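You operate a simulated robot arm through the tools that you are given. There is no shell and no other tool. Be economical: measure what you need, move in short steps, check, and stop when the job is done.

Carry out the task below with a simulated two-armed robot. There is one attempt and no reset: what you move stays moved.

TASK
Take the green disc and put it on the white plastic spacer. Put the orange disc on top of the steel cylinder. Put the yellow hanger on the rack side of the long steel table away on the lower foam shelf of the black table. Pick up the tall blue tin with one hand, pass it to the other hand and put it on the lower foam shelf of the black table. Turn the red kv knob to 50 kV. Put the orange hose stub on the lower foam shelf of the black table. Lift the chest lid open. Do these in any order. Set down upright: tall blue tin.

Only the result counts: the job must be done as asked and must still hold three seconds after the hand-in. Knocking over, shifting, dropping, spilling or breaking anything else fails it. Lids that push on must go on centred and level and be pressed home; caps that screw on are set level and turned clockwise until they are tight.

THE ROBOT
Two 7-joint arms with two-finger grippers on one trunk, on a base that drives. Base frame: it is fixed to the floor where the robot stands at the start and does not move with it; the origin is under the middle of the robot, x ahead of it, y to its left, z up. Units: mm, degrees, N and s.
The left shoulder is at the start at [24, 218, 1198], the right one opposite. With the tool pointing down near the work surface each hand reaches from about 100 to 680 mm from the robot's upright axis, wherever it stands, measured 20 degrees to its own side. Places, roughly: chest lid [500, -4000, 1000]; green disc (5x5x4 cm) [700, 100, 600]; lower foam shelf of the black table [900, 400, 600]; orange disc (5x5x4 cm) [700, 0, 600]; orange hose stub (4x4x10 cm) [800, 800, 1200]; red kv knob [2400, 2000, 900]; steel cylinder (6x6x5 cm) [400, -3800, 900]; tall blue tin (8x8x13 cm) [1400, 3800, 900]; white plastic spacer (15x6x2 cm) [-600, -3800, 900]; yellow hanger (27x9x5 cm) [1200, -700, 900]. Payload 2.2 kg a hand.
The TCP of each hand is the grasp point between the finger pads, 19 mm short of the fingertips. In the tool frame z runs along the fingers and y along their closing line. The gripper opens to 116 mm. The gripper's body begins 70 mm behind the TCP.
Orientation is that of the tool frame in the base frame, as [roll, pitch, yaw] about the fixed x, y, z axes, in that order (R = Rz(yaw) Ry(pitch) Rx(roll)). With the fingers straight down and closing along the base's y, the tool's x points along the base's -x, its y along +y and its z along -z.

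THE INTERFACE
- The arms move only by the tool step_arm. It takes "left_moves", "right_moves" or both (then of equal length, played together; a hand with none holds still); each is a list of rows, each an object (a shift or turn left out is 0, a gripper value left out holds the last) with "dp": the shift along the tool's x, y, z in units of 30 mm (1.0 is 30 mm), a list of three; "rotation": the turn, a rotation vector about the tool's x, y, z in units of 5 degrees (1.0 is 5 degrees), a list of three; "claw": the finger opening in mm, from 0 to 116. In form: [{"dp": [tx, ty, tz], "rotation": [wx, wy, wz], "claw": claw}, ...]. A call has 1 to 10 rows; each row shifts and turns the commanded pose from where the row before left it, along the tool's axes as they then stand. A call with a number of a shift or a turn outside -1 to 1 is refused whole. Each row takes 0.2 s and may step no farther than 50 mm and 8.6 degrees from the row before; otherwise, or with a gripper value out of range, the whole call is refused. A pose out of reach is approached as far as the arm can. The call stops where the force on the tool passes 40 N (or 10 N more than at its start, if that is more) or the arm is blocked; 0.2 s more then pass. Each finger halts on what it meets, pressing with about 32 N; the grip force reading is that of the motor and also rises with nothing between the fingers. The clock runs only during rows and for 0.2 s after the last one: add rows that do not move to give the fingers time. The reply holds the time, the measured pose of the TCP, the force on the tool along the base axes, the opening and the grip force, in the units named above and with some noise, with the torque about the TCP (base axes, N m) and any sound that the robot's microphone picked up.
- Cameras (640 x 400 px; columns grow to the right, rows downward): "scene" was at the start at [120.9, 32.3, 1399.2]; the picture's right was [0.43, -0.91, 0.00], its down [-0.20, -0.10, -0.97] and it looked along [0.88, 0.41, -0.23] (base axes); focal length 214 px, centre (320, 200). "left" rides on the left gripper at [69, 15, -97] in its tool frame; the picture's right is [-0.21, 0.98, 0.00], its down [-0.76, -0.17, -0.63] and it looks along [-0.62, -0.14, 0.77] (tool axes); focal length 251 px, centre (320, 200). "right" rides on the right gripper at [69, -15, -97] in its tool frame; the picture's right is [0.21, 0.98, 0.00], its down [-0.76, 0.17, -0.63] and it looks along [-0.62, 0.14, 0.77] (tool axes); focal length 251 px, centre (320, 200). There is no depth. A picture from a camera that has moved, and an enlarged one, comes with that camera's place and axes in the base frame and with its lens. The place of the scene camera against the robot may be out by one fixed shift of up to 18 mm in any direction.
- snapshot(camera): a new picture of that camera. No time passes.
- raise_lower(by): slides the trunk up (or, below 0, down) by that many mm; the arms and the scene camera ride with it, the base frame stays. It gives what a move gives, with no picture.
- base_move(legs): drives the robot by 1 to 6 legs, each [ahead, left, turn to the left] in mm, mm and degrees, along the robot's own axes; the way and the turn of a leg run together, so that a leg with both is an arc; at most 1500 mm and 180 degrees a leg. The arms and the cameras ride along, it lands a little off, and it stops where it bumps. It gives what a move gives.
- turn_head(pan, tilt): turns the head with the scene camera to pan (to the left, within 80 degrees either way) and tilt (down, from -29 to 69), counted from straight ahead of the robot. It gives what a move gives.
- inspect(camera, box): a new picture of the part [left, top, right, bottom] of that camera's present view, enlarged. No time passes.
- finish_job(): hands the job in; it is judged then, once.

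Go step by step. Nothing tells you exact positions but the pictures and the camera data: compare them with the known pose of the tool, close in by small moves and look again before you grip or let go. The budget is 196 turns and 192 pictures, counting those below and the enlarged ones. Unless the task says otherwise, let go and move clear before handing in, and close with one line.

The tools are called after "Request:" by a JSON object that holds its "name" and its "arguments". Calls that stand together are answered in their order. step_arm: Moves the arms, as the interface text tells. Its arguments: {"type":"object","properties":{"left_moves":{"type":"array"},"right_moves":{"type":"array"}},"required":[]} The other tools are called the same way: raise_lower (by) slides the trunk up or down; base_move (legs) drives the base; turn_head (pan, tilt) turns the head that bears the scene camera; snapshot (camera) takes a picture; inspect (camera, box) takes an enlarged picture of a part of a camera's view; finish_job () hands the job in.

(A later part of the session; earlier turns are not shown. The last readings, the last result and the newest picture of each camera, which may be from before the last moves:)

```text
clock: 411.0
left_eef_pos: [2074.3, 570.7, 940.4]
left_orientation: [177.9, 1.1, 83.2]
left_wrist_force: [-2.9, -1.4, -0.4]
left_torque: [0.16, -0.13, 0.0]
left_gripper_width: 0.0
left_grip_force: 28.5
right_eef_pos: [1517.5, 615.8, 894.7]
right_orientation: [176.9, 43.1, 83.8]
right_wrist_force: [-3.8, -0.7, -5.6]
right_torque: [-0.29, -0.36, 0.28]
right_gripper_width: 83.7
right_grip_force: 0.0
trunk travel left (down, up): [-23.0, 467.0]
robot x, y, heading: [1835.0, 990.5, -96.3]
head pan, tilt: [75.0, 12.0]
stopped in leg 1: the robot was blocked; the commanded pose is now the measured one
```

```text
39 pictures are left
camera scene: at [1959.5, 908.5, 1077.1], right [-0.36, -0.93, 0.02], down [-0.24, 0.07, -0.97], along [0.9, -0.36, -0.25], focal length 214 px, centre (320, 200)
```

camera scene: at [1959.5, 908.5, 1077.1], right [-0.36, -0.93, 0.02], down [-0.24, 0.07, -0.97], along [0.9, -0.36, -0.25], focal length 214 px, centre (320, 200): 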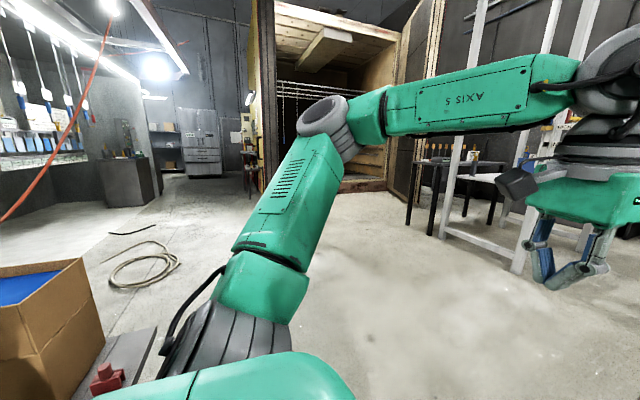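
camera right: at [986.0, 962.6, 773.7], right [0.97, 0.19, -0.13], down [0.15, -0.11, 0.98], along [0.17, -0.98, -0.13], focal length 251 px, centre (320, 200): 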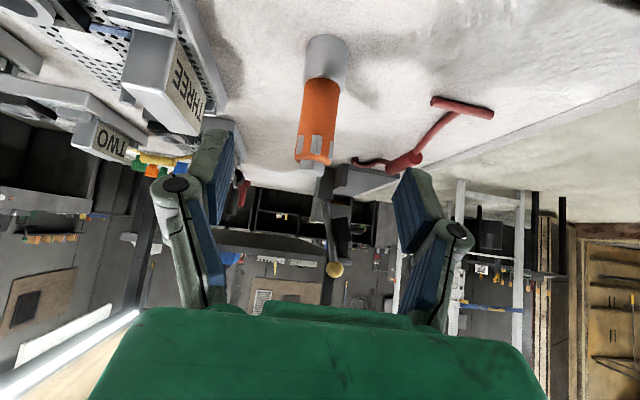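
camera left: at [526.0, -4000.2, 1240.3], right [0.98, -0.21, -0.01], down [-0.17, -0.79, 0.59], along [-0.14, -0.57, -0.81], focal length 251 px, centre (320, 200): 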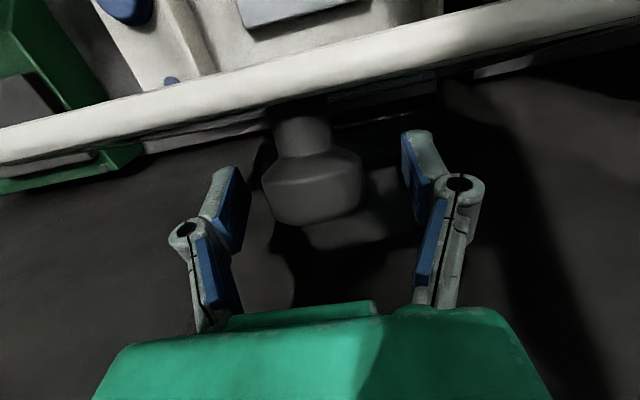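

The right side seems caught—likely my right elbow against the table top's corner. I strafe east away from it first.

Request:
{"name": "base_move", "arguments": {"legs": [[0, 220, 0]]}}

Request:
{"name": "turn_head", "arguments": {"pan": -70, "tilt": 15}}

Request:
{"name": "snapshot", "arguments": {"camera": "scene"}}

```text
clock: 411.8
left_eef_pos: [2022.8, 581.4, 951.0]
left_orientation: [174.1, 0.6, 82.1]
left_wrist_force: [1.0, 0.7, -0.2]
left_torque: [-0.12, 0.14, 0.02]
left_gripper_width: 0.0
left_grip_force: 28.5
right_eef_pos: [1485.7, 628.1, 870.7]
right_orientation: [173.6, 43.0, 82.2]
right_wrist_force: [-0.5, 0.7, 0.5]
right_torque: [-0.01, 0.01, -0.03]
right_gripper_width: 84.1
right_grip_force: 0.1
trunk travel left (down, up): [-23.0, 467.0]
robot x, y, heading: [1853.3, 993.5, -97.3]
head pan, tilt: [75.0, 12.0]
stopped in leg 1: the robot was blocked; the commanded pose is now the measured one
```

```text
clock: 414.1
left_eef_pos: [2025.0, 583.1, 954.1]
left_orientation: [174.4, 1.2, 82.4]
left_wrist_force: [-0.4, -0.8, 0.7]
left_torque: [0.08, -0.02, -0.01]
left_gripper_width: 0.0
left_grip_force: 28.2
right_eef_pos: [1487.5, 628.3, 873.2]
right_orientation: [173.2, 43.2, 82.1]
right_wrist_force: [-1.5, -1.4, -0.5]
right_torque: [0.0, -0.08, 0.03]
right_gripper_width: 84.0
right_grip_force: 0.0
trunk travel left (down, up): [-23.0, 467.0]
robot x, y, heading: [1848.2, 989.8, -96.9]
head pan, tilt: [-70.0, 15.0]
```

```text
38 pictures are left
camera scene: at [1802.1, 927.4, 1080.1], right [-0.23, 0.97, 0.0], down [0.2, 0.05, -0.98], along [-0.95, -0.22, -0.2], focal length 214 px, centre (320, 200)
```

scene: 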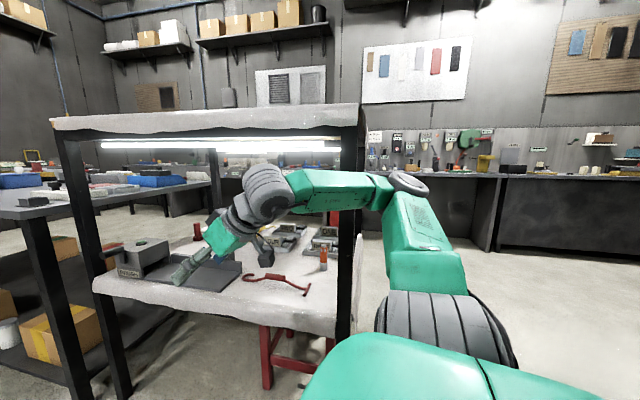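

My right elbow is hooked by the table's rear leg. I reverse out north-west the way I came, then go around with more distance.

Request:
{"name": "base_move", "arguments": {"legs": [[-280, 0, 0]]}}

Request:
{"name": "snapshot", "arguments": {"camera": "scene"}}

```text
clock: 414.8
left_eef_pos: [1956.1, 591.7, 962.9]
left_orientation: [170.5, 0.2, 81.4]
left_wrist_force: [-0.2, -1.1, 0.5]
left_torque: [0.15, 0.0, 0.01]
left_gripper_width: 0.1
left_grip_force: 28.8
right_eef_pos: [1442.1, 646.9, 838.5]
right_orientation: [168.3, 41.4, 79.4]
right_wrist_force: [-2.9, 0.5, -2.5]
right_torque: [-0.14, -0.22, 0.17]
right_gripper_width: 84.2
right_grip_force: 0.0
trunk travel left (down, up): [-23.0, 467.0]
robot x, y, heading: [1856.4, 1005.6, -97.7]
head pan, tilt: [-70.0, 15.0]
stopped in leg 1: the robot was blocked; the commanded pose is now the measured one
```

```text
37 pictures are left
camera scene: at [1795.7, 938.8, 1082.2], right [-0.21, 0.98, 0.01], down [0.21, 0.05, -0.98], along [-0.95, -0.2, -0.22], focal length 214 px, centre (320, 200)
```

scene: 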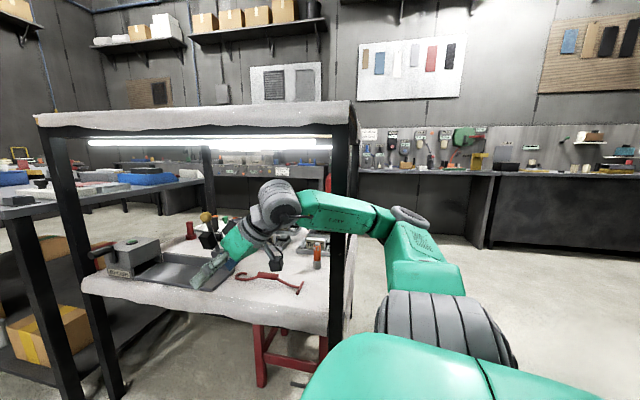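

Everything I tried is blocked and the body leans; turning right should swing the right elbow north, away from the leg.

Request:
{"name": "base_move", "arguments": {"legs": [[0, 0, -20]]}}

Request:
{"name": "turn_head", "arguments": {"pan": -70, "tilt": 40}}

Request:
{"name": "snapshot", "arguments": {"camera": "scene"}}

```text
clock: 415.5
left_eef_pos: [1905.8, 598.3, 962.5]
left_orientation: [167.4, -0.1, 81.1]
left_wrist_force: [1.1, -0.2, 1.2]
left_torque: [0.04, 0.11, 0.02]
left_gripper_width: 0.0
left_grip_force: 28.0
right_eef_pos: [1409.7, 653.0, 815.4]
right_orientation: [165.6, 41.7, 78.7]
right_wrist_force: [0.3, 0.3, 0.0]
right_torque: [0.05, -0.04, 0.07]
right_gripper_width: 84.2
right_grip_force: 0.1
trunk travel left (down, up): [-23.0, 467.0]
robot x, y, heading: [1859.0, 1006.0, -97.8]
head pan, tilt: [-70.0, 15.0]
stopped in leg 1: the robot was blocked; the commanded pose is now the measured one
```

```text
clock: 416.4
left_eef_pos: [1902.9, 599.5, 963.1]
left_orientation: [167.4, -0.2, 81.0]
left_wrist_force: [-0.5, -0.3, -0.3]
left_torque: [0.0, 0.0, 0.0]
left_gripper_width: 0.1
left_grip_force: 28.4
right_eef_pos: [1409.5, 655.0, 813.0]
right_orientation: [165.6, 41.4, 78.8]
right_wrist_force: [0.5, 0.4, -0.9]
right_torque: [-0.02, 0.0, -0.01]
right_gripper_width: 83.8
right_grip_force: 0.1
trunk travel left (down, up): [-23.0, 467.0]
robot x, y, heading: [1854.1, 1007.1, -97.9]
head pan, tilt: [-70.0, 40.0]
```

```text
36 pictures are left
camera scene: at [1810.0, 944.2, 1041.0], right [-0.21, 0.98, 0.01], down [0.59, 0.13, -0.8], along [-0.78, -0.16, -0.6], focal length 214 px, centre (320, 200)
```

scene: 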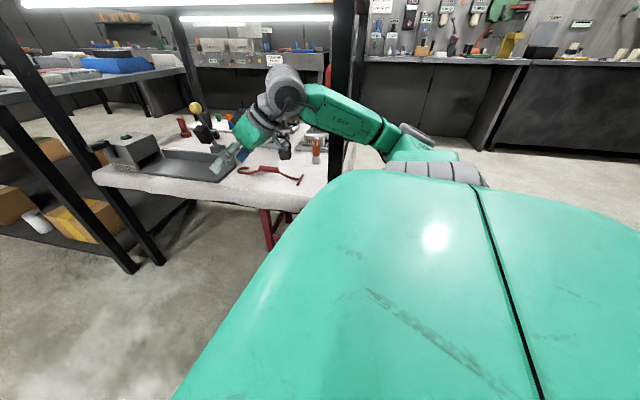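

The right forearm presses along the rear leg. I move the right hand inward (east) to relieve it and see if the lean relaxes.

Request:
{"name": "step_arm", "arguments": {"right_moves": [{"dp": [-0.3, 0.8, 0.3]}, {"dp": [-0.3, 0.8, 0.3]}, {"dp": [-0.3, 0.8, 0.3]}, {"dp": [-0.3, 0.8, 0.3]}, {"dp": [-0.3, 0.8, 0.3]}, {"dp": [-0.3, 0.8, 0.3]}, {}, {}]}}

Request:
{"name": "turn_head", "arguments": {"pan": -65, "tilt": 40}}

Request:
{"name": "turn_head", "arguments": {"pan": -70, "tilt": 40}}

```text
clock: 417.1
left_eef_pos: [1863.5, 607.5, 963.8]
left_orientation: [166.1, -0.8, 79.5]
left_wrist_force: [-0.2, -1.4, 0.2]
left_torque: [0.12, 0.06, 0.01]
left_gripper_width: 0.2
left_grip_force: 28.4
right_eef_pos: [1438.8, 645.7, 809.1]
right_orientation: [162.1, 40.2, 75.5]
right_wrist_force: [-0.3, -0.8, -3.4]
right_torque: [-0.19, -0.15, 0.08]
right_gripper_width: 84.0
right_grip_force: 0.1
trunk travel left (down, up): [-23.0, 467.0]
robot x, y, heading: [1849.7, 1022.5, -99.4]
head pan, tilt: [-70.0, 40.0]
stopped in row 3 (right hand): the force on the tool passed its limit at 56 N (the readings are from after the stop); the commanded pose is now the measured one
```

```text
clock: 417.8
left_eef_pos: [1862.3, 609.5, 964.3]
left_orientation: [165.9, -0.2, 79.6]
left_wrist_force: [-0.6, 0.1, -0.4]
left_torque: [0.0, 0.01, -0.01]
left_gripper_width: 0.0
left_grip_force: 28.1
right_eef_pos: [1439.7, 644.4, 811.6]
right_orientation: [162.0, 40.8, 75.9]
right_wrist_force: [0.0, -0.4, 0.4]
right_torque: [-0.02, 0.0, 0.0]
right_gripper_width: 83.8
right_grip_force: 0.0
trunk travel left (down, up): [-23.0, 467.0]
robot x, y, heading: [1847.0, 1017.0, -99.6]
head pan, tilt: [-65.0, 40.0]
```

```text
clock: 418.5
left_eef_pos: [1862.0, 608.2, 965.0]
left_orientation: [166.0, -0.3, 79.6]
left_wrist_force: [-0.3, -0.1, 0.3]
left_torque: [-0.02, 0.0, -0.01]
left_gripper_width: 0.3
left_grip_force: 28.5
right_eef_pos: [1440.0, 642.8, 810.3]
right_orientation: [161.8, 40.7, 75.7]
right_wrist_force: [0.2, 0.4, 0.2]
right_torque: [0.02, 0.0, -0.02]
right_gripper_width: 84.0
right_grip_force: 0.1
trunk travel left (down, up): [-23.0, 467.0]
robot x, y, heading: [1843.5, 1013.6, -99.3]
head pan, tilt: [-70.0, 40.0]
```

Something touches the right hand; I look through its camera.

Request:
{"name": "snapshot", "arguments": {"camera": "right"}}

Request:
{"name": "snapshot", "arguments": {"camera": "scene"}}

```text
35 pictures are left
camera right: at [1422.8, 759.5, 831.4], right [0.99, 0.12, 0.09], down [-0.07, -0.13, 0.99], along [0.13, -0.98, -0.12], focal length 251 px, centre (320, 200)
```

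right: 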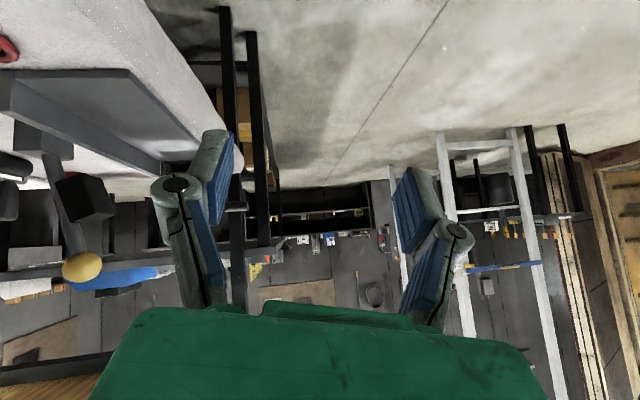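

```text
34 pictures are left
camera scene: at [1793.4, 967.8, 1043.5], right [-0.19, 0.98, -0.01], down [0.6, 0.11, -0.79], along [-0.78, -0.15, -0.61], focal length 214 px, centre (320, 200)
```

scene: 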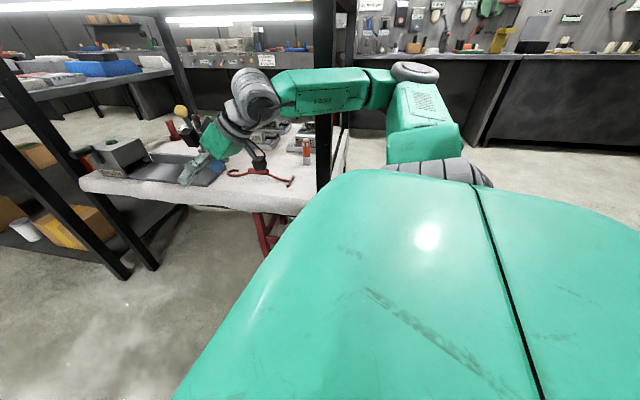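

Right hand itself is free. I look down to my left for whatever blocks the base.

Request:
{"name": "turn_head", "arguments": {"pan": 75, "tilt": 50}}

Request:
{"name": "snapshot", "arguments": {"camera": "scene"}}

```text
clock: 420.8
left_eef_pos: [1862.5, 608.7, 965.1]
left_orientation: [166.1, -0.5, 79.8]
left_wrist_force: [-0.4, 0.3, 1.2]
left_torque: [0.0, -0.04, -0.01]
left_gripper_width: 0.0
left_grip_force: 28.5
right_eef_pos: [1439.7, 645.0, 809.2]
right_orientation: [161.8, 40.5, 75.8]
right_wrist_force: [-0.5, -0.2, -0.2]
right_torque: [-0.01, -0.02, 0.01]
right_gripper_width: 84.1
right_grip_force: 0.0
trunk travel left (down, up): [-23.0, 467.0]
robot x, y, heading: [1842.9, 1017.8, -99.4]
head pan, tilt: [75.0, 50.0]
```

```text
33 pictures are left
camera scene: at [1946.6, 951.4, 1022.9], right [-0.41, -0.91, 0.03], down [-0.73, 0.3, -0.62], along [0.55, -0.28, -0.79], focal length 214 px, centre (320, 200)
```

scene: 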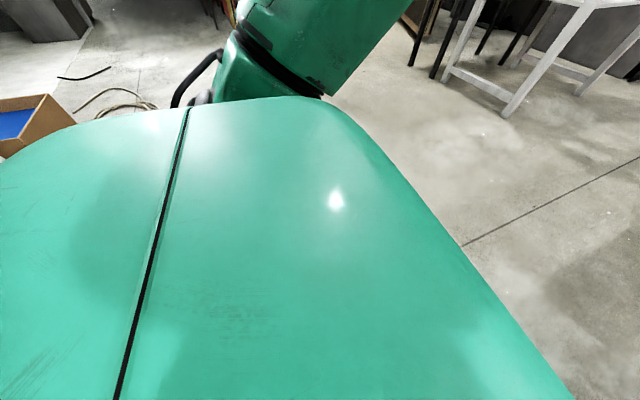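

Nothing blocks on the left; the jam must be the right forearm on the leg. I extend the right hand forward to draw its elbow inward.

Request:
{"name": "step_arm", "arguments": {"right_moves": [{"dp": [-0.7, 0.1, 0.65]}, {"dp": [-0.7, 0.1, 0.65]}, {"dp": [-0.7, 0.1, 0.65]}, {"dp": [-0.7, 0.1, 0.65]}, {"dp": [-0.7, 0.1, 0.65]}, {"dp": [-0.7, 0.1, 0.65]}, {}, {}]}}

Request:
{"name": "turn_head", "arguments": {"pan": -70, "tilt": 30}}

Request:
{"name": "snapshot", "arguments": {"camera": "scene"}}

```text
clock: 421.7
left_eef_pos: [1807.2, 622.8, 930.6]
left_orientation: [164.3, -3.9, 74.4]
left_wrist_force: [2.7, -0.6, -6.6]
left_torque: [-0.02, 0.03, 0.02]
left_gripper_width: 0.1
left_grip_force: 28.5
right_eef_pos: [1396.3, 613.1, 755.4]
right_orientation: [160.4, 37.0, 69.7]
right_wrist_force: [14.2, 0.5, 4.1]
right_torque: [0.28, 1.15, -0.85]
right_gripper_width: 83.8
right_grip_force: 0.0
trunk travel left (down, up): [-23.0, 467.0]
robot x, y, heading: [1862.2, 1067.5, -104.4]
head pan, tilt: [75.0, 50.0]
stopped in row 4 (left hand): the arm was blocked; the commanded pose is now the measured one
```

```text
clock: 424.0
left_eef_pos: [1811.2, 638.9, 950.2]
left_orientation: [164.5, -1.6, 75.7]
left_wrist_force: [2.9, 0.3, -0.7]
left_torque: [-0.05, 0.21, -0.07]
left_gripper_width: 0.0
left_grip_force: 28.5
right_eef_pos: [1407.3, 617.7, 765.5]
right_orientation: [159.1, 37.7, 71.0]
right_wrist_force: [1.4, 0.6, 0.2]
right_torque: [-0.11, 0.05, -0.09]
right_gripper_width: 84.0
right_grip_force: 0.1
trunk travel left (down, up): [-23.0, 467.0]
robot x, y, heading: [1853.0, 1053.4, -103.1]
head pan, tilt: [-70.0, 30.0]
```

```text
32 pictures are left
camera scene: at [1808.5, 1002.7, 1056.7], right [-0.12, 0.99, 0.0], down [0.45, 0.05, -0.89], along [-0.89, -0.11, -0.45], focal length 214 px, centre (320, 200)
```

scene: 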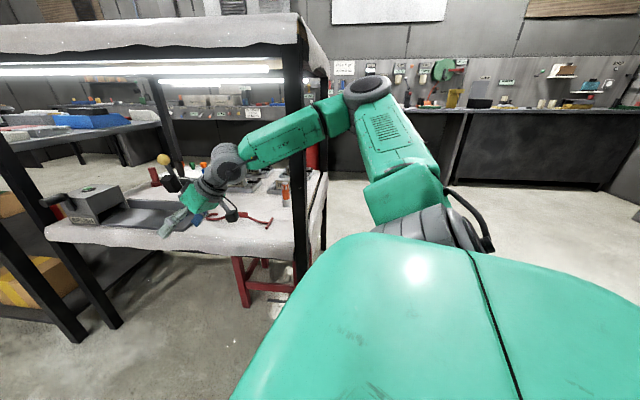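

The robot shifted north a bit, the arm looks looser. I try backing away again.

Request:
{"name": "base_move", "arguments": {"legs": [[-120, 0, 0]]}}

```text
clock: 424.7
left_eef_pos: [1798.5, 636.4, 956.0]
left_orientation: [161.7, -4.0, 77.4]
left_wrist_force: [0.7, -1.7, 0.0]
left_torque: [0.14, 0.11, 0.03]
left_gripper_width: 0.0
left_grip_force: 28.5
right_eef_pos: [1394.7, 614.9, 748.7]
right_orientation: [150.8, 35.3, 63.6]
right_wrist_force: [-9.1, -2.6, -8.4]
right_torque: [-0.42, -0.9, 0.56]
right_gripper_width: 84.1
right_grip_force: 0.2
trunk travel left (down, up): [-23.0, 467.0]
robot x, y, heading: [1865.6, 1054.8, -102.4]
head pan, tilt: [-70.0, 30.0]
stopped in leg 1: the robot was blocked; the commanded pose is now the measured one
```

The forearm presses on the leg from the east; I try several short strafes to the east (left).

Request:
{"name": "base_move", "arguments": {"legs": [[0, 60, 0]]}}

Request:
{"name": "base_move", "arguments": {"legs": [[0, 60, 0]]}}

Request:
{"name": "base_move", "arguments": {"legs": [[0, 60, 0]]}}

```text
clock: 425.4
left_eef_pos: [1886.9, 531.0, 918.5]
left_orientation: [166.0, -10.7, 83.6]
left_wrist_force: [3.5, -0.2, 1.2]
left_torque: [0.1, 0.33, 0.09]
left_gripper_width: 0.0
left_grip_force: 28.6
right_eef_pos: [1328.7, 600.2, 712.8]
right_orientation: [143.8, 31.2, 45.7]
right_wrist_force: [-1.4, -1.1, 4.8]
right_torque: [0.33, -0.02, 0.08]
right_gripper_width: 84.1
right_grip_force: 0.2
trunk travel left (down, up): [-23.0, 467.0]
robot x, y, heading: [1886.8, 1030.2, -100.4]
head pan, tilt: [-70.0, 30.0]
stopped in leg 1: the robot was blocked; the commanded pose is now the measured one
```

```text
clock: 426.2
left_eef_pos: [1949.9, 436.5, 786.8]
left_orientation: [161.2, -14.5, 88.3]
left_wrist_force: [-1.7, -1.9, -2.1]
left_torque: [0.24, -0.17, 0.07]
left_gripper_width: 0.0
left_grip_force: 29.1
right_eef_pos: [1270.6, 587.8, 636.6]
right_orientation: [146.9, 23.1, 32.6]
right_wrist_force: [-1.7, -8.1, 10.2]
right_torque: [0.05, 0.14, 0.16]
right_gripper_width: 93.4
right_grip_force: 0.1
trunk travel left (down, up): [-23.0, 467.0]
robot x, y, heading: [1910.3, 1009.2, -97.8]
head pan, tilt: [-70.0, 30.0]
stopped in leg 1: the robot was blocked; the commanded pose is now the measured one
```

```text
clock: 426.8
left_eef_pos: [1968.5, 430.9, 728.6]
left_orientation: [152.8, -10.1, 102.1]
left_wrist_force: [-0.3, 0.0, 0.2]
left_torque: [0.02, 0.01, 0.02]
left_gripper_width: 0.1
left_grip_force: 28.0
right_eef_pos: [1265.5, 516.0, 639.2]
right_orientation: [137.1, 10.5, 24.3]
right_wrist_force: [15.2, 79.6, 141.8]
right_torque: [10.42, 4.08, -3.28]
right_gripper_width: 103.4
right_grip_force: 1.9
trunk travel left (down, up): [-23.0, 467.0]
robot x, y, heading: [1918.9, 1003.4, -97.2]
head pan, tilt: [-70.0, 30.0]
stopped in leg 1: the robot was blocked; the commanded pose is now the measured one
```

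The body is leaning badly and the right hand is now on the shelf. I stop and look before anything else.

Request:
{"name": "snapshot", "arguments": {"camera": "scene"}}

Request:
{"name": "snapshot", "arguments": {"camera": "right"}}

```text
31 pictures are left
camera scene: at [1938.9, 927.3, 1066.5], right [-0.22, 0.97, 0.03], down [0.39, 0.12, -0.91], along [-0.9, -0.19, -0.4], focal length 214 px, centre (320, 200)
```

scene: 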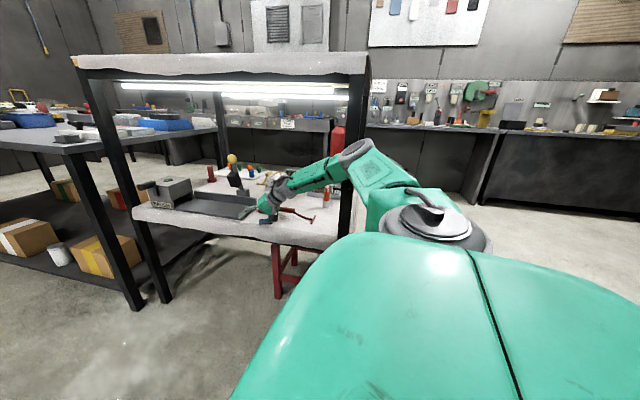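

```text
30 pictures are left
camera right: at [1304.3, 618.1, 684.7], right [0.6, -0.51, 0.62], down [-0.71, 0.02, 0.71], along [-0.38, -0.86, -0.35], focal length 251 px, centre (320, 200)
```

right: 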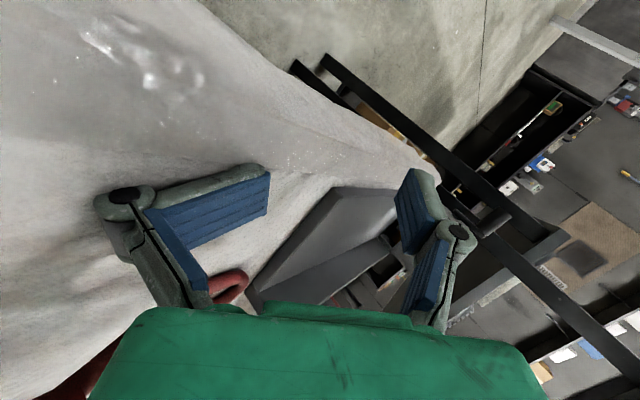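

The trunk is upright but the right arm has been dragged and its hand rests on the foam near the red hanger. I lift that hand straight up first.

Request:
{"name": "step_arm", "arguments": {"right_moves": [{"dp": [-0.1, 0.37, -0.4]}, {"dp": [-0.1, 0.37, -0.4]}, {"dp": [-0.1, 0.37, -0.4]}, {}]}}

Request:
{"name": "snapshot", "arguments": {"camera": "scene"}}

```text
clock: 427.1
left_eef_pos: [1964.6, 432.7, 730.9]
left_orientation: [150.4, -5.7, 108.0]
left_wrist_force: [-0.6, 2.4, 0.1]
left_torque: [-0.15, 0.09, -0.07]
left_gripper_width: 0.0
left_grip_force: 28.4
right_eef_pos: [1267.5, 477.8, 648.2]
right_orientation: [129.1, 3.6, 24.2]
right_wrist_force: [-20.7, 161.9, 274.8]
right_torque: [21.64, 8.68, -3.26]
right_gripper_width: 106.4
right_grip_force: 5.9
trunk travel left (down, up): [-23.0, 467.0]
robot x, y, heading: [1920.2, 1004.5, -96.3]
head pan, tilt: [-70.0, 30.0]
stopped in row 1 (left hand): the arm was blocked; the commanded pose is now the measured one
```

```text
29 pictures are left
camera scene: at [1910.3, 943.1, 1064.8], right [-0.23, 0.97, 0.01], down [0.41, 0.11, -0.91], along [-0.88, -0.21, -0.42], focal length 214 px, centre (320, 200)
```

scene: 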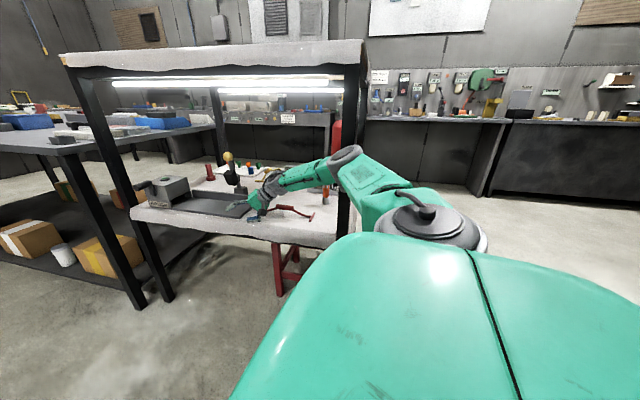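

Both arms have sagged. I command the left arm up to test control.

Request:
{"name": "step_arm", "arguments": {"left_moves": [{"dp": [0.08, 0.41, -0.72]}, {"dp": [0.08, 0.41, -0.72]}, {"dp": [0.08, 0.41, -0.72]}, {"dp": [0.08, 0.41, -0.72]}, {}, {}]}}

Request:
{"name": "turn_head", "arguments": {"pan": -60, "tilt": 30}}

```text
clock: 427.5
left_eef_pos: [1953.4, 450.8, 738.8]
left_orientation: [149.2, -4.5, 107.9]
left_wrist_force: [-1.0, 1.9, 0.5]
left_torque: [-0.09, -0.02, -0.06]
left_gripper_width: 0.0
left_grip_force: 28.2
left hand out of reach, approached as far as the arm can: row 1
right_eef_pos: [1265.9, 476.7, 653.7]
right_orientation: [125.0, 0.1, 24.3]
right_wrist_force: [-89.0, 10.3, 217.6]
right_torque: [13.34, 8.88, 4.73]
right_gripper_width: 103.6
right_grip_force: 4.7
trunk travel left (down, up): [-23.0, 467.0]
robot x, y, heading: [1926.8, 1012.2, -97.4]
head pan, tilt: [-70.0, 30.0]
stopped in row 1 (right hand): the arm was blocked; the commanded pose is now the measured one
```

```text
clock: 428.2
left_eef_pos: [1957.0, 446.7, 734.9]
left_orientation: [149.0, -4.8, 107.9]
left_wrist_force: [0.3, -0.5, 0.0]
left_torque: [-0.02, 0.04, 0.0]
left_gripper_width: 0.0
left_grip_force: 28.7
right_eef_pos: [1263.5, 479.8, 652.3]
right_orientation: [125.7, -0.6, 24.9]
right_wrist_force: [-43.0, 36.6, 226.1]
right_torque: [13.92, 7.22, 1.42]
right_gripper_width: 97.1
right_grip_force: 0.0
trunk travel left (down, up): [-23.0, 467.0]
robot x, y, heading: [1924.0, 1005.5, -97.2]
head pan, tilt: [-60.0, 30.0]
```

The right hand is pressed down onto the shelf with over 200 N. I raise the trunk slightly to take the load off.

Request:
{"name": "raise_lower", "arguments": {"by": 50}}

Request:
{"name": "inspect", "arguments": {"camera": "scene", "box": [200, 80, 480, 280]}}

```text
clock: 428.5
left_eef_pos: [1929.6, 468.4, 719.9]
left_orientation: [146.8, -3.4, 108.1]
left_wrist_force: [-1.2, 2.3, -1.1]
left_torque: [-0.17, -0.19, -0.13]
left_gripper_width: 0.0
left_grip_force: 29.0
right_eef_pos: [1271.7, 480.5, 658.0]
right_orientation: [121.3, -3.6, 27.7]
right_wrist_force: [-85.6, 7.8, 151.7]
right_torque: [8.7, 7.56, 4.51]
right_gripper_width: 99.7
right_grip_force: 2.9
trunk travel left (down, up): [-24.0, 466.0]
robot x, y, heading: [1929.9, 1030.7, -99.7]
head pan, tilt: [-60.0, 30.0]
stopped: the force on the tool passed its limit at 253 N (the readings are from after the stop); the commanded pose is now the measured one
```

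```text
2.00 times, centred on (340, 180) of scene
camera zoom: at [1892.9, 966.2, 1060.8], right [-0.35, 0.94, 0.01], down [0.42, 0.16, -0.89], along [-0.84, -0.31, -0.45], focal length 429 px, centre (280, 240)
```

zoom: 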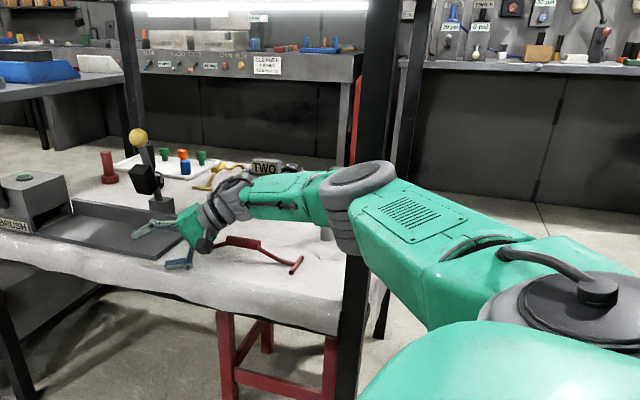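

The elbow is against the leg and the forearm reaches in over the shelf. I try easing the right hand up and outward (east).

Request:
{"name": "step_arm", "arguments": {"right_moves": [{"dp": [0.6, 0.7, -0.06]}, {"dp": [0.6, 0.7, -0.06]}, {"dp": [0.6, 0.7, -0.06]}, {}]}}

Request:
{"name": "step_arm", "arguments": {"right_moves": [{"dp": [0.6, 0.7, -0.06]}, {"dp": [0.6, 0.7, -0.06]}, {"dp": [0.6, 0.7, -0.06]}, {}]}}

Request:
{"name": "base_move", "arguments": {"legs": [[60, 0, 0]]}}

Request:
{"name": "inspect", "arguments": {"camera": "scene", "box": [160, 60, 480, 280]}}

```text
clock: 428.8
left_eef_pos: [1925.3, 477.8, 721.5]
left_orientation: [145.7, -1.6, 109.7]
left_wrist_force: [-5.3, 3.7, 0.7]
left_torque: [-0.35, -0.4, -0.34]
left_gripper_width: 0.1
left_grip_force: 28.8
right_eef_pos: [1273.2, 485.8, 660.6]
right_orientation: [116.6, -8.1, 30.1]
right_wrist_force: [-113.7, 81.4, 241.7]
right_torque: [15.2, 10.14, 3.53]
right_gripper_width: 91.7
right_grip_force: 0.0
trunk travel left (down, up): [-24.0, 466.0]
robot x, y, heading: [1929.4, 1025.7, -99.5]
head pan, tilt: [-60.0, 30.0]
stopped in row 1 (right hand): the force on the tool passed its limit at 258 N (the readings are from after the stop); the commanded pose is now the measured one
```

```text
clock: 429.1
left_eef_pos: [1913.0, 493.1, 708.8]
left_orientation: [144.4, -1.4, 109.7]
left_wrist_force: [0.8, 1.1, 0.7]
left_torque: [-0.18, 0.16, -0.09]
left_gripper_width: 0.0
left_grip_force: 28.7
right_eef_pos: [1291.4, 489.1, 660.3]
right_orientation: [111.6, -11.7, 33.7]
right_wrist_force: [10.8, 60.9, 134.2]
right_torque: [7.59, 2.17, -1.7]
right_gripper_width: 70.9
right_grip_force: 0.1
trunk travel left (down, up): [-24.0, 466.0]
robot x, y, heading: [1931.6, 1046.5, -100.0]
head pan, tilt: [-60.0, 30.0]
stopped in row 1 (right hand): the arm was blocked; the commanded pose is now the measured one
```

```text
clock: 429.9
left_eef_pos: [1897.6, 484.9, 692.4]
left_orientation: [142.5, -1.6, 110.0]
left_wrist_force: [0.5, 0.9, 0.5]
left_torque: [-0.06, 0.07, -0.03]
left_gripper_width: 0.1
left_grip_force: 28.2
right_eef_pos: [1284.2, 477.1, 656.6]
right_orientation: [108.6, -14.9, 36.9]
right_wrist_force: [34.6, 41.1, 110.5]
right_torque: [4.56, 0.24, -1.41]
right_gripper_width: 56.2
right_grip_force: 0.0
trunk travel left (down, up): [-24.0, 466.0]
robot x, y, heading: [1925.7, 1045.8, -100.1]
head pan, tilt: [-60.0, 30.0]
stopped in leg 1: the robot was blocked; the commanded pose is now the measured one
```

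```text
1.82 times, centred on (320, 170) of scene
camera zoom: at [1847.0, 978.6, 1056.8], right [-0.34, 0.94, 0.0], down [0.45, 0.16, -0.88], along [-0.83, -0.3, -0.48], focal length 390 px, centre (320, 254)
```

zoom: 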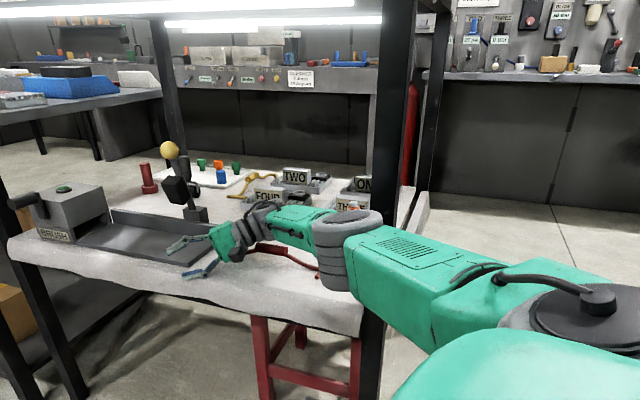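

Request:
{"name": "step_arm", "arguments": {"right_moves": [{"dp": [0, 0, -0.3]}, {}, {}], "left_moves": [{"dp": [0, 0, -0.3]}, {}, {}]}}

Request:
{"name": "base_move", "arguments": {"legs": [[0, 50, 0]]}}

Request:
{"name": "base_move", "arguments": {"legs": [[0, 50, 0]]}}

Request:
{"name": "inspect", "arguments": {"camera": "scene", "box": [160, 60, 480, 280]}}

```text
clock: 430.7
left_eef_pos: [1888.6, 487.1, 697.6]
left_orientation: [142.1, -1.9, 109.6]
left_wrist_force: [0.4, -0.4, -0.2]
left_torque: [0.02, 0.0, -0.03]
left_gripper_width: 0.0
left_grip_force: 28.2
left hand out of reach, approached as far as the arm can: row 1
right_eef_pos: [1279.5, 476.0, 657.0]
right_orientation: [107.4, -15.1, 37.7]
right_wrist_force: [51.6, 23.0, 82.3]
right_torque: [2.63, -1.12, -1.22]
right_gripper_width: 55.3
right_grip_force: 0.2
trunk travel left (down, up): [-24.0, 466.0]
robot x, y, heading: [1922.8, 1042.8, -100.3]
head pan, tilt: [-60.0, 30.0]
```

```text
clock: 431.6
left_eef_pos: [1928.9, 474.4, 695.3]
left_orientation: [141.5, -2.0, 109.6]
left_wrist_force: [-0.8, -0.3, 0.4]
left_torque: [0.0, -0.05, -0.04]
left_gripper_width: 0.2
left_grip_force: 28.2
right_eef_pos: [1321.7, 466.0, 636.6]
right_orientation: [108.8, -15.8, 37.4]
right_wrist_force: [41.2, 7.5, 39.7]
right_torque: [2.21, 1.54, -1.7]
right_gripper_width: 82.7
right_grip_force: 0.0
trunk travel left (down, up): [-24.0, 466.0]
robot x, y, heading: [1968.3, 1032.1, -99.9]
head pan, tilt: [-60.0, 30.0]
```

```text
clock: 432.5
left_eef_pos: [1960.4, 467.0, 695.6]
left_orientation: [140.8, -1.4, 109.5]
left_wrist_force: [-1.9, 0.6, 0.3]
left_torque: [-0.02, -0.01, -0.02]
left_gripper_width: 0.0
left_grip_force: 28.1
right_eef_pos: [1360.9, 455.9, 631.9]
right_orientation: [107.6, -16.5, 38.4]
right_wrist_force: [29.9, 3.7, 22.0]
right_torque: [1.61, 1.51, -2.3]
right_gripper_width: 83.9
right_grip_force: 0.1
trunk travel left (down, up): [-24.0, 466.0]
robot x, y, heading: [2013.2, 1028.8, -100.0]
head pan, tilt: [-60.0, 30.0]
```

```text
1.82 times, centred on (320, 170) of scene
camera zoom: at [1902.5, 951.7, 1052.9], right [-0.34, 0.94, -0.01], down [0.48, 0.17, -0.86], along [-0.81, -0.3, -0.51], focal length 390 px, centre (320, 254)
```

zoom: 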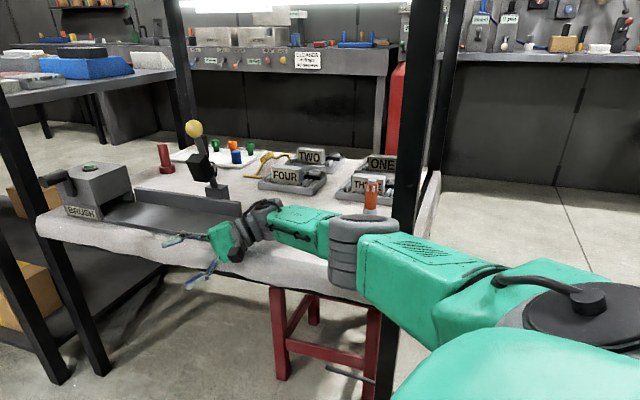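

Moving east now works and the forces drop. I continue away from the table.

Request:
{"name": "base_move", "arguments": {"legs": [[0, 80, 0]]}}

Request:
{"name": "base_move", "arguments": {"legs": [[0, 150, 0]]}}

Request:
{"name": "inspect", "arguments": {"camera": "scene", "box": [160, 60, 480, 280]}}

```text
clock: 433.6
left_eef_pos: [2024.3, 451.9, 693.1]
left_orientation: [140.4, -1.4, 109.3]
left_wrist_force: [-1.3, -0.1, -0.4]
left_torque: [-0.02, -0.16, -0.06]
left_gripper_width: 0.1
left_grip_force: 29.0
right_eef_pos: [1427.1, 440.0, 624.2]
right_orientation: [107.3, -16.9, 38.3]
right_wrist_force: [0.0, -1.2, -1.5]
right_torque: [-0.08, -0.11, 0.11]
right_gripper_width: 83.7
right_grip_force: 0.0
trunk travel left (down, up): [-24.0, 466.0]
robot x, y, heading: [2088.3, 1013.5, -100.1]
head pan, tilt: [-60.0, 30.0]
```

```text
clock: 434.9
left_eef_pos: [2173.8, 426.9, 696.2]
left_orientation: [141.2, -1.6, 109.4]
left_wrist_force: [-2.0, 1.4, -0.5]
left_torque: [-0.01, -0.13, -0.02]
left_gripper_width: 0.0
left_grip_force: 28.6
right_eef_pos: [1577.3, 413.9, 631.1]
right_orientation: [108.0, -16.2, 38.1]
right_wrist_force: [-0.3, -0.2, -0.4]
right_torque: [-0.05, -0.09, 0.04]
right_gripper_width: 83.8
right_grip_force: 0.0
trunk travel left (down, up): [-24.0, 466.0]
robot x, y, heading: [2229.9, 988.8, -100.1]
head pan, tilt: [-60.0, 30.0]
```

```text
1.82 times, centred on (320, 170) of scene
camera zoom: at [2112.1, 908.5, 1051.3], right [-0.34, 0.94, -0.01], down [0.49, 0.17, -0.86], along [-0.8, -0.3, -0.52], focal length 390 px, centre (320, 254)
```

zoom: 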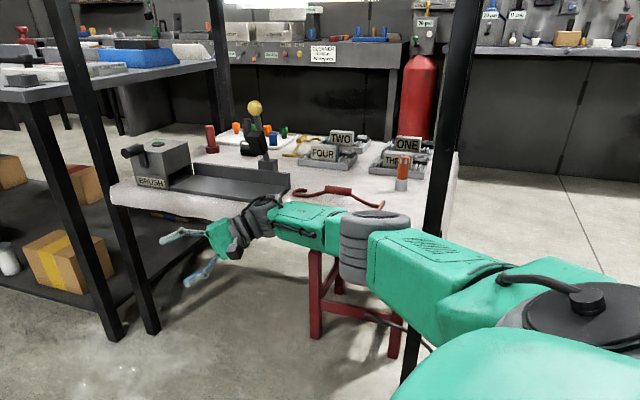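

The arm is free; red hanger, stub and fixtures look in place. Now I restore both arms to sensible postures.

Request:
{"name": "step_arm", "arguments": {"left_moves": [{"rotation": [0.94, -0.29, 0.69]}, {"rotation": [0.94, -0.29, 0.69]}, {"rotation": [0.94, -0.29, 0.69]}, {"rotation": [0.94, -0.29, 0.69]}, {"rotation": [0.94, -0.29, 0.69]}, {"rotation": [0.94, -0.29, 0.69]}, {"rotation": [0.94, -0.29, 0.69]}, {"rotation": [0.94, -0.29, 0.69]}], "right_moves": [{"dp": [0.93, 0.36, 0.08]}, {"dp": [0.93, 0.36, 0.08]}, {"dp": [0.93, 0.36, 0.08]}, {"dp": [0.93, 0.36, 0.08]}, {"dp": [0.93, 0.36, 0.08]}, {"dp": [0.93, 0.36, 0.08]}, {"dp": [0.93, 0.36, 0.08]}, {"dp": [0.93, 0.36, 0.08]}]}}

Request:
{"name": "step_arm", "arguments": {"left_moves": [{"dp": [0.54, 0.96, -0.68]}, {"dp": [0.54, 0.96, -0.68]}, {"dp": [0.54, 0.96, -0.68]}, {"dp": [0.54, 0.96, -0.68]}, {"dp": [0.54, 0.96, -0.68]}, {"dp": [0.54, 0.96, -0.68]}, {"dp": [0.54, 0.96, -0.68]}, {"dp": [0.54, 0.96, -0.68]}, {"dp": [0.54, 0.96, -0.68]}], "right_moves": [{"rotation": [0.6, -0.21, -0.77]}, {"rotation": [0.6, -0.21, -0.77]}, {"rotation": [0.6, -0.21, -0.77]}, {"rotation": [0.6, -0.21, -0.77]}, {"rotation": [0.6, -0.21, -0.77]}, {"rotation": [0.6, -0.21, -0.77]}, {"rotation": [0.6, -0.21, -0.77]}, {"rotation": [0.6, -0.21, -0.77]}, {"rotation": [0.6, -0.21, -0.77]}]}}

```text
clock: 436.7
left_eef_pos: [2194.4, 425.7, 697.8]
left_orientation: [-178.5, 0.5, 80.0]
left_wrist_force: [0.9, 0.7, 0.4]
left_torque: [0.05, 0.02, 0.03]
left_gripper_width: 0.0
left_grip_force: 28.4
right_eef_pos: [1781.0, 496.6, 783.2]
right_orientation: [108.8, -15.1, 38.0]
right_wrist_force: [1.1, 0.3, -0.4]
right_torque: [0.0, 0.04, -0.04]
right_gripper_width: 84.1
right_grip_force: 0.2
trunk travel left (down, up): [-24.0, 466.0]
robot x, y, heading: [2231.5, 990.6, -100.1]
head pan, tilt: [-60.0, 30.0]
```

```text
clock: 438.7
left_eef_pos: [2473.9, 530.2, 875.2]
left_orientation: [-178.9, 0.5, 79.9]
left_wrist_force: [0.9, 0.7, -0.5]
left_torque: [-0.02, -0.02, 0.01]
left_gripper_width: 0.0
left_grip_force: 28.4
right_eef_pos: [1771.0, 498.8, 778.5]
right_orientation: [136.8, 18.8, 48.5]
right_wrist_force: [-0.7, -1.0, 0.4]
right_torque: [-0.02, -0.03, 0.0]
right_gripper_width: 83.9
right_grip_force: 0.0
trunk travel left (down, up): [-24.0, 466.0]
robot x, y, heading: [2232.0, 988.2, -99.8]
head pan, tilt: [-60.0, 30.0]
```

Request:
{"name": "step_arm", "arguments": {"right_moves": [{"rotation": [0.6, -0.21, -0.77]}, {"rotation": [0.6, -0.21, -0.77]}, {"rotation": [0.6, -0.21, -0.77]}, {"rotation": [0.6, -0.21, -0.77]}, {"rotation": [0.6, -0.21, -0.77]}, {"rotation": [0.6, -0.21, -0.77]}, {"rotation": [0.6, -0.21, -0.77]}, {"rotation": [0.6, -0.21, -0.77]}, {"rotation": [0.6, -0.21, -0.77]}]}}

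Request:
{"name": "step_arm", "arguments": {"right_moves": [{"dp": [0.05, 0.82, -0.91]}, {"dp": [0.05, 0.82, -0.91]}, {"dp": [0.05, 0.82, -0.91]}, {"dp": [0.05, 0.82, -0.91]}, {"dp": [0.05, 0.82, -0.91]}, {"dp": [0.05, 0.82, -0.91]}]}}

Request:
{"name": "turn_head", "arguments": {"pan": -50, "tilt": 20}}

Request:
{"name": "snapshot", "arguments": {"camera": "scene"}}

```text
clock: 440.7
left_eef_pos: [2473.0, 528.8, 875.1]
left_orientation: [-179.0, 0.6, 80.0]
left_wrist_force: [0.2, -0.2, -0.4]
left_torque: [-0.03, -0.02, 0.01]
left_gripper_width: 0.0
left_grip_force: 28.4
right_eef_pos: [1770.4, 497.3, 778.4]
right_orientation: [-178.3, 40.3, 81.5]
right_wrist_force: [0.0, -0.1, 0.8]
right_torque: [-0.04, 0.0, 0.01]
right_gripper_width: 84.0
right_grip_force: 0.1
trunk travel left (down, up): [-24.0, 466.0]
robot x, y, heading: [2232.4, 992.4, -100.1]
head pan, tilt: [-60.0, 30.0]
```

```text
clock: 442.1
left_eef_pos: [2475.7, 528.0, 875.3]
left_orientation: [-178.8, 0.5, 80.1]
left_wrist_force: [0.3, -0.6, 0.6]
left_torque: [-0.01, 0.02, 0.04]
left_gripper_width: 0.0
left_grip_force: 28.3
right_eef_pos: [1939.1, 583.8, 893.3]
right_orientation: [-178.3, 40.4, 81.5]
right_wrist_force: [0.2, -0.1, 1.0]
right_torque: [-0.02, -0.01, -0.03]
right_gripper_width: 84.0
right_grip_force: 0.1
trunk travel left (down, up): [-24.0, 466.0]
robot x, y, heading: [2227.5, 989.1, -100.1]
head pan, tilt: [-60.0, 30.0]
```

```text
clock: 442.9
left_eef_pos: [2476.0, 528.9, 875.2]
left_orientation: [-178.8, 0.5, 80.0]
left_wrist_force: [0.1, 0.1, -0.1]
left_torque: [-0.02, 0.0, 0.01]
left_gripper_width: 0.0
left_grip_force: 28.8
right_eef_pos: [1936.8, 583.7, 893.8]
right_orientation: [-178.4, 40.4, 81.5]
right_wrist_force: [-0.2, -0.1, -0.3]
right_torque: [0.0, -0.02, -0.02]
right_gripper_width: 84.0
right_grip_force: 0.0
trunk travel left (down, up): [-24.0, 466.0]
robot x, y, heading: [2232.6, 986.7, -99.8]
head pan, tilt: [-50.0, 20.0]
```

```text
24 pictures are left
camera scene: at [2137.4, 891.8, 1069.5], right [-0.5, 0.87, 0.0], down [0.3, 0.17, -0.94], along [-0.81, -0.47, -0.34], focal length 214 px, centre (320, 200)
```

scene: 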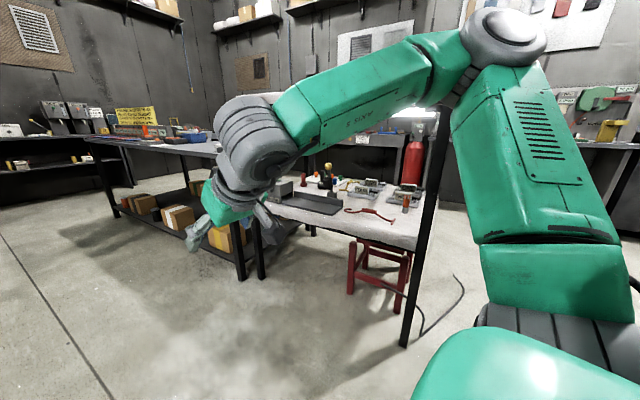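

Arms are restored. I move south, then east and turn north to approach the HV box from its front side.

Request:
{"name": "base_move", "arguments": {"legs": [[300, 0, 0], [0, 0, 100], [1050, 0, 0], [0, 0, 90]]}}

Request:
{"name": "turn_head", "arguments": {"pan": 25, "tilt": 10}}

Request:
{"name": "snapshot", "arguments": {"camera": "scene"}}

```text
clock: 458.0
left_eef_pos: [2902.1, 1145.6, 875.7]
left_orientation: [-178.8, 0.5, -89.1]
left_wrist_force: [0.0, -0.1, -0.4]
left_torque: [-0.01, 0.01, -0.01]
left_gripper_width: 0.0
left_grip_force: 28.6
right_eef_pos: [3440.9, 1192.2, 892.8]
right_orientation: [-178.4, 40.3, -87.7]
right_wrist_force: [0.0, -0.7, 0.0]
right_torque: [-0.01, 0.01, -0.02]
right_gripper_width: 84.1
right_grip_force: 0.2
trunk travel left (down, up): [-24.0, 466.0]
robot x, y, heading: [3230.6, 741.0, 91.2]
head pan, tilt: [-50.0, 20.0]
```

```text
clock: 459.5
left_eef_pos: [2904.1, 1143.3, 876.7]
left_orientation: [-178.9, 0.6, -89.1]
left_wrist_force: [-0.3, 0.3, 0.7]
left_torque: [-0.02, -0.01, -0.01]
left_gripper_width: 0.0
left_grip_force: 28.2
right_eef_pos: [3439.4, 1191.1, 893.2]
right_orientation: [-178.4, 40.4, -87.6]
right_wrist_force: [-0.3, 0.9, 0.3]
right_torque: [-0.02, -0.02, -0.02]
right_gripper_width: 84.0
right_grip_force: 0.2
trunk travel left (down, up): [-24.0, 466.0]
robot x, y, heading: [3233.4, 739.6, 91.0]
head pan, tilt: [25.0, 10.0]
```

```text
23 pictures are left
camera scene: at [3181.0, 853.1, 1085.7], right [0.9, 0.44, 0.0], down [0.08, -0.16, -0.98], along [-0.43, 0.89, -0.18], focal length 214 px, centre (320, 200)
```

scene: 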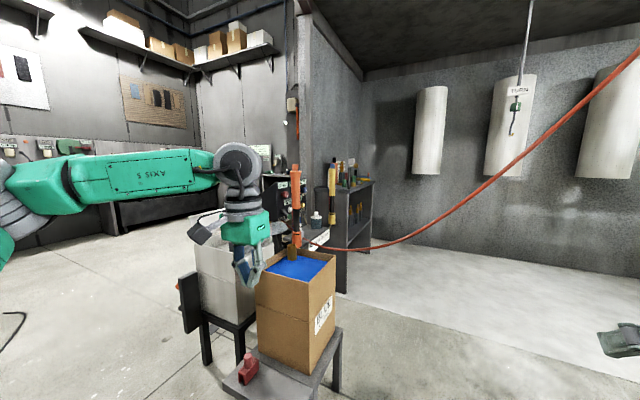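

Request:
{"name": "inspect", "arguments": {"camera": "scene", "box": [240, 150, 380, 260]}}

```text
3.64 times, centred on (310, 205) of scene
camera zoom: at [3181.0, 853.1, 1085.7], right [0.9, 0.44, 0.0], down [0.08, -0.16, -0.98], along [-0.43, 0.89, -0.18], focal length 780 px, centre (356, 182)
```

zoom: 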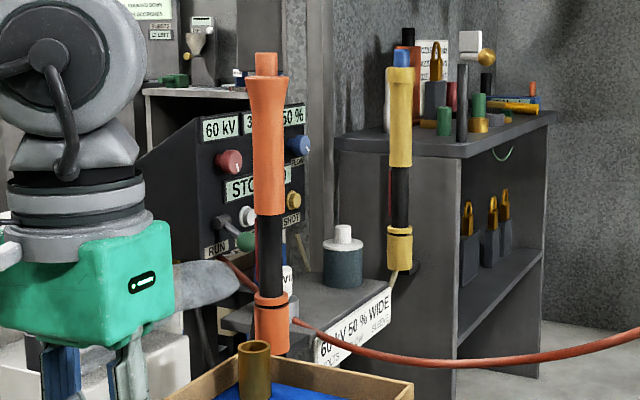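

The red knob with its "60 kV" display is on the east-facing panel (≈(2380,2000,875)). I drive to face it from the east, keeping distance.

Request:
{"name": "base_move", "arguments": {"legs": [[600, -200, 0], [600, 0, 0], [0, 0, 89]]}}

Request:
{"name": "turn_head", "arguments": {"pan": 0, "tilt": 10}}

Request:
{"name": "snapshot", "arguments": {"camera": "scene"}}

```text
clock: 469.8
left_eef_pos: [2995.4, 1637.9, 876.0]
left_orientation: [-178.9, 0.6, -1.0]
left_wrist_force: [-0.3, 0.4, 0.0]
left_torque: [-0.01, 0.01, 0.0]
left_gripper_width: 0.0
left_grip_force: 28.4
right_eef_pos: [2964.3, 2175.8, 894.7]
right_orientation: [-178.5, 40.4, 0.5]
right_wrist_force: [-0.3, 0.5, 0.1]
right_torque: [0.0, 0.01, -0.01]
right_gripper_width: 83.9
right_grip_force: 0.1
trunk travel left (down, up): [-24.0, 466.0]
robot x, y, heading: [3410.5, 1949.9, 179.1]
head pan, tilt: [25.0, 10.0]
```

```text
clock: 470.7
left_eef_pos: [2996.9, 1637.8, 876.8]
left_orientation: [-178.8, 0.6, -1.1]
left_wrist_force: [0.0, -0.9, 0.7]
left_torque: [-0.02, 0.01, 0.0]
left_gripper_width: 0.1
left_grip_force: 28.1
right_eef_pos: [2966.8, 2176.5, 894.8]
right_orientation: [-178.4, 40.4, 0.5]
right_wrist_force: [0.0, 0.5, 0.3]
right_torque: [0.04, -0.02, 0.0]
right_gripper_width: 84.0
right_grip_force: 0.1
trunk travel left (down, up): [-24.0, 466.0]
robot x, y, heading: [3407.6, 1950.3, 179.0]
head pan, tilt: [0.0, 10.0]
```

```text
21 pictures are left
camera scene: at [3269.8, 1941.4, 1085.7], right [0.02, 1.0, 0.0], down [0.18, 0.0, -0.98], along [-0.98, 0.02, -0.18], focal length 214 px, centre (320, 200)
```

scene: 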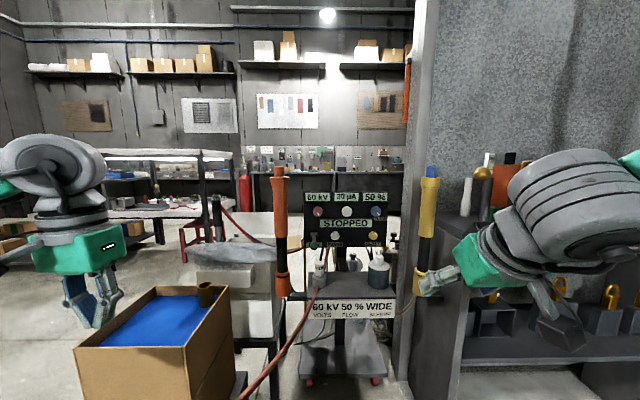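

Request:
{"name": "inspect", "arguments": {"camera": "scene", "box": [270, 180, 430, 310]}}

```text
3.08 times, centred on (350, 245) of scene
camera zoom: at [3269.8, 1941.4, 1085.7], right [0.02, 1.0, 0.0], down [0.18, 0.0, -0.98], along [-0.98, 0.02, -0.18], focal length 660 px, centre (228, 62)
```

zoom: 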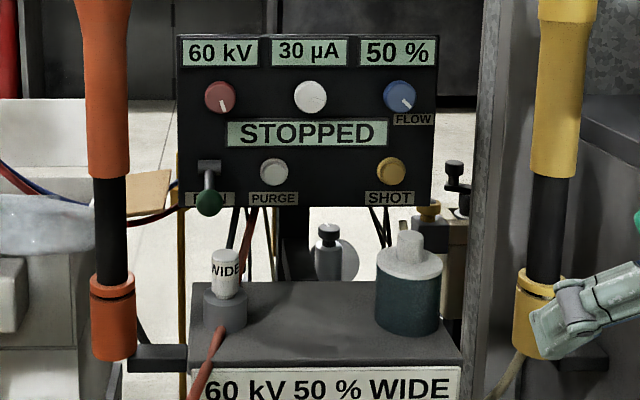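

The display reads 60 kV; the knob (≈(2400,1947,880)) must go counter-clockwise to 50. I lift/retract the left hand, drive closer, and turn the right tool horizontal.

Request:
{"name": "step_arm", "arguments": {"left_moves": [{"dp": [0.8, 0, -0.9]}, {"dp": [0.8, 0, -0.9]}, {"dp": [0.6, 0, -0.9]}, {"dp": [0, 0, -0.9]}, {"dp": [0, 0, -0.9]}]}}

Request:
{"name": "base_move", "arguments": {"legs": [[0, 100, 0], [240, 0, 0]]}}

Request:
{"name": "step_arm", "arguments": {"right_moves": [{"rotation": [0, -1, 0]}, {"rotation": [0, -1, 0]}, {"rotation": [0, -1, 0]}, {"rotation": [0, -1, 0]}, {"rotation": [0, -1, 0]}, {"rotation": [0, -1, 0]}, {"rotation": [0, -1, 0]}, {"rotation": [0, -1, 0]}, {"rotation": [0, -1, 0]}, {"rotation": [0, -0.9, 0]}]}}

Request:
{"name": "snapshot", "arguments": {"camera": "right"}}

```text
clock: 471.9
left_eef_pos: [3065.2, 1633.5, 1011.2]
left_orientation: [-178.9, 0.7, -1.1]
left_wrist_force: [1.3, -0.8, -0.6]
left_torque: [-0.01, 0.0, -0.03]
left_gripper_width: 0.2
left_grip_force: 28.3
right_eef_pos: [2967.0, 2176.3, 895.8]
right_orientation: [-178.4, 40.5, 0.5]
right_wrist_force: [0.7, -0.3, -0.1]
right_torque: [0.01, 0.02, -0.04]
right_gripper_width: 83.8
right_grip_force: 0.0
trunk travel left (down, up): [-24.0, 466.0]
robot x, y, heading: [3407.7, 1951.2, 179.0]
head pan, tilt: [0.0, 10.0]
```

```text
clock: 474.4
left_eef_pos: [2827.5, 1547.1, 1014.4]
left_orientation: [-179.6, 0.6, -0.9]
left_wrist_force: [-1.6, 2.0, -0.4]
left_torque: [-0.08, -0.04, 0.02]
left_gripper_width: 0.0
left_grip_force: 28.4
right_eef_pos: [2728.1, 2089.4, 893.3]
right_orientation: [-179.3, 40.3, 0.0]
right_wrist_force: [0.1, 0.0, -1.0]
right_torque: [-0.04, 0.0, 0.03]
right_gripper_width: 84.0
right_grip_force: 0.1
trunk travel left (down, up): [-24.0, 466.0]
robot x, y, heading: [3173.3, 1851.6, 179.1]
head pan, tilt: [0.0, 10.0]
```

```text
clock: 476.6
left_eef_pos: [2829.7, 1537.3, 1013.3]
left_orientation: [-179.1, 0.7, -0.9]
left_wrist_force: [-0.1, -0.3, 0.2]
left_torque: [0.02, 0.0, 0.01]
left_gripper_width: 0.0
left_grip_force: 28.9
right_eef_pos: [2684.6, 2066.6, 910.5]
right_orientation: [-85.3, 89.1, 94.2]
right_wrist_force: [0.9, 0.3, 0.8]
right_torque: [-0.01, -0.01, 0.0]
right_gripper_width: 84.3
right_grip_force: 0.0
right hand out of reach, approached as far as the arm can: row 5, 6, 7, 8, 9
trunk travel left (down, up): [-24.0, 466.0]
robot x, y, heading: [3176.6, 1854.0, 179.4]
head pan, tilt: [0.0, 10.0]
```

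```text
19 pictures are left
camera right: at [2780.4, 2082.4, 840.8], right [-0.01, -0.97, -0.23], down [0.63, -0.18, 0.75], along [-0.77, -0.14, 0.62], focal length 251 px, centre (320, 200)
```

right: 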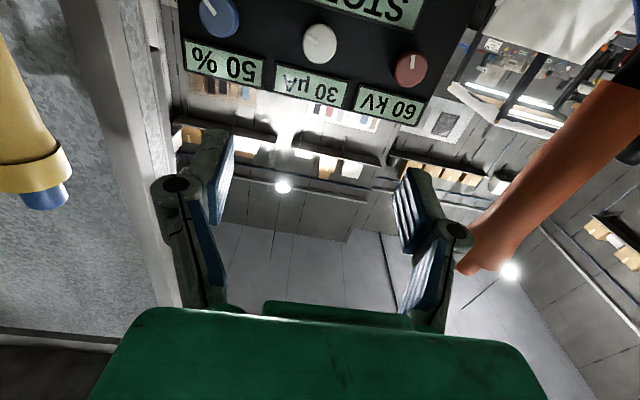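

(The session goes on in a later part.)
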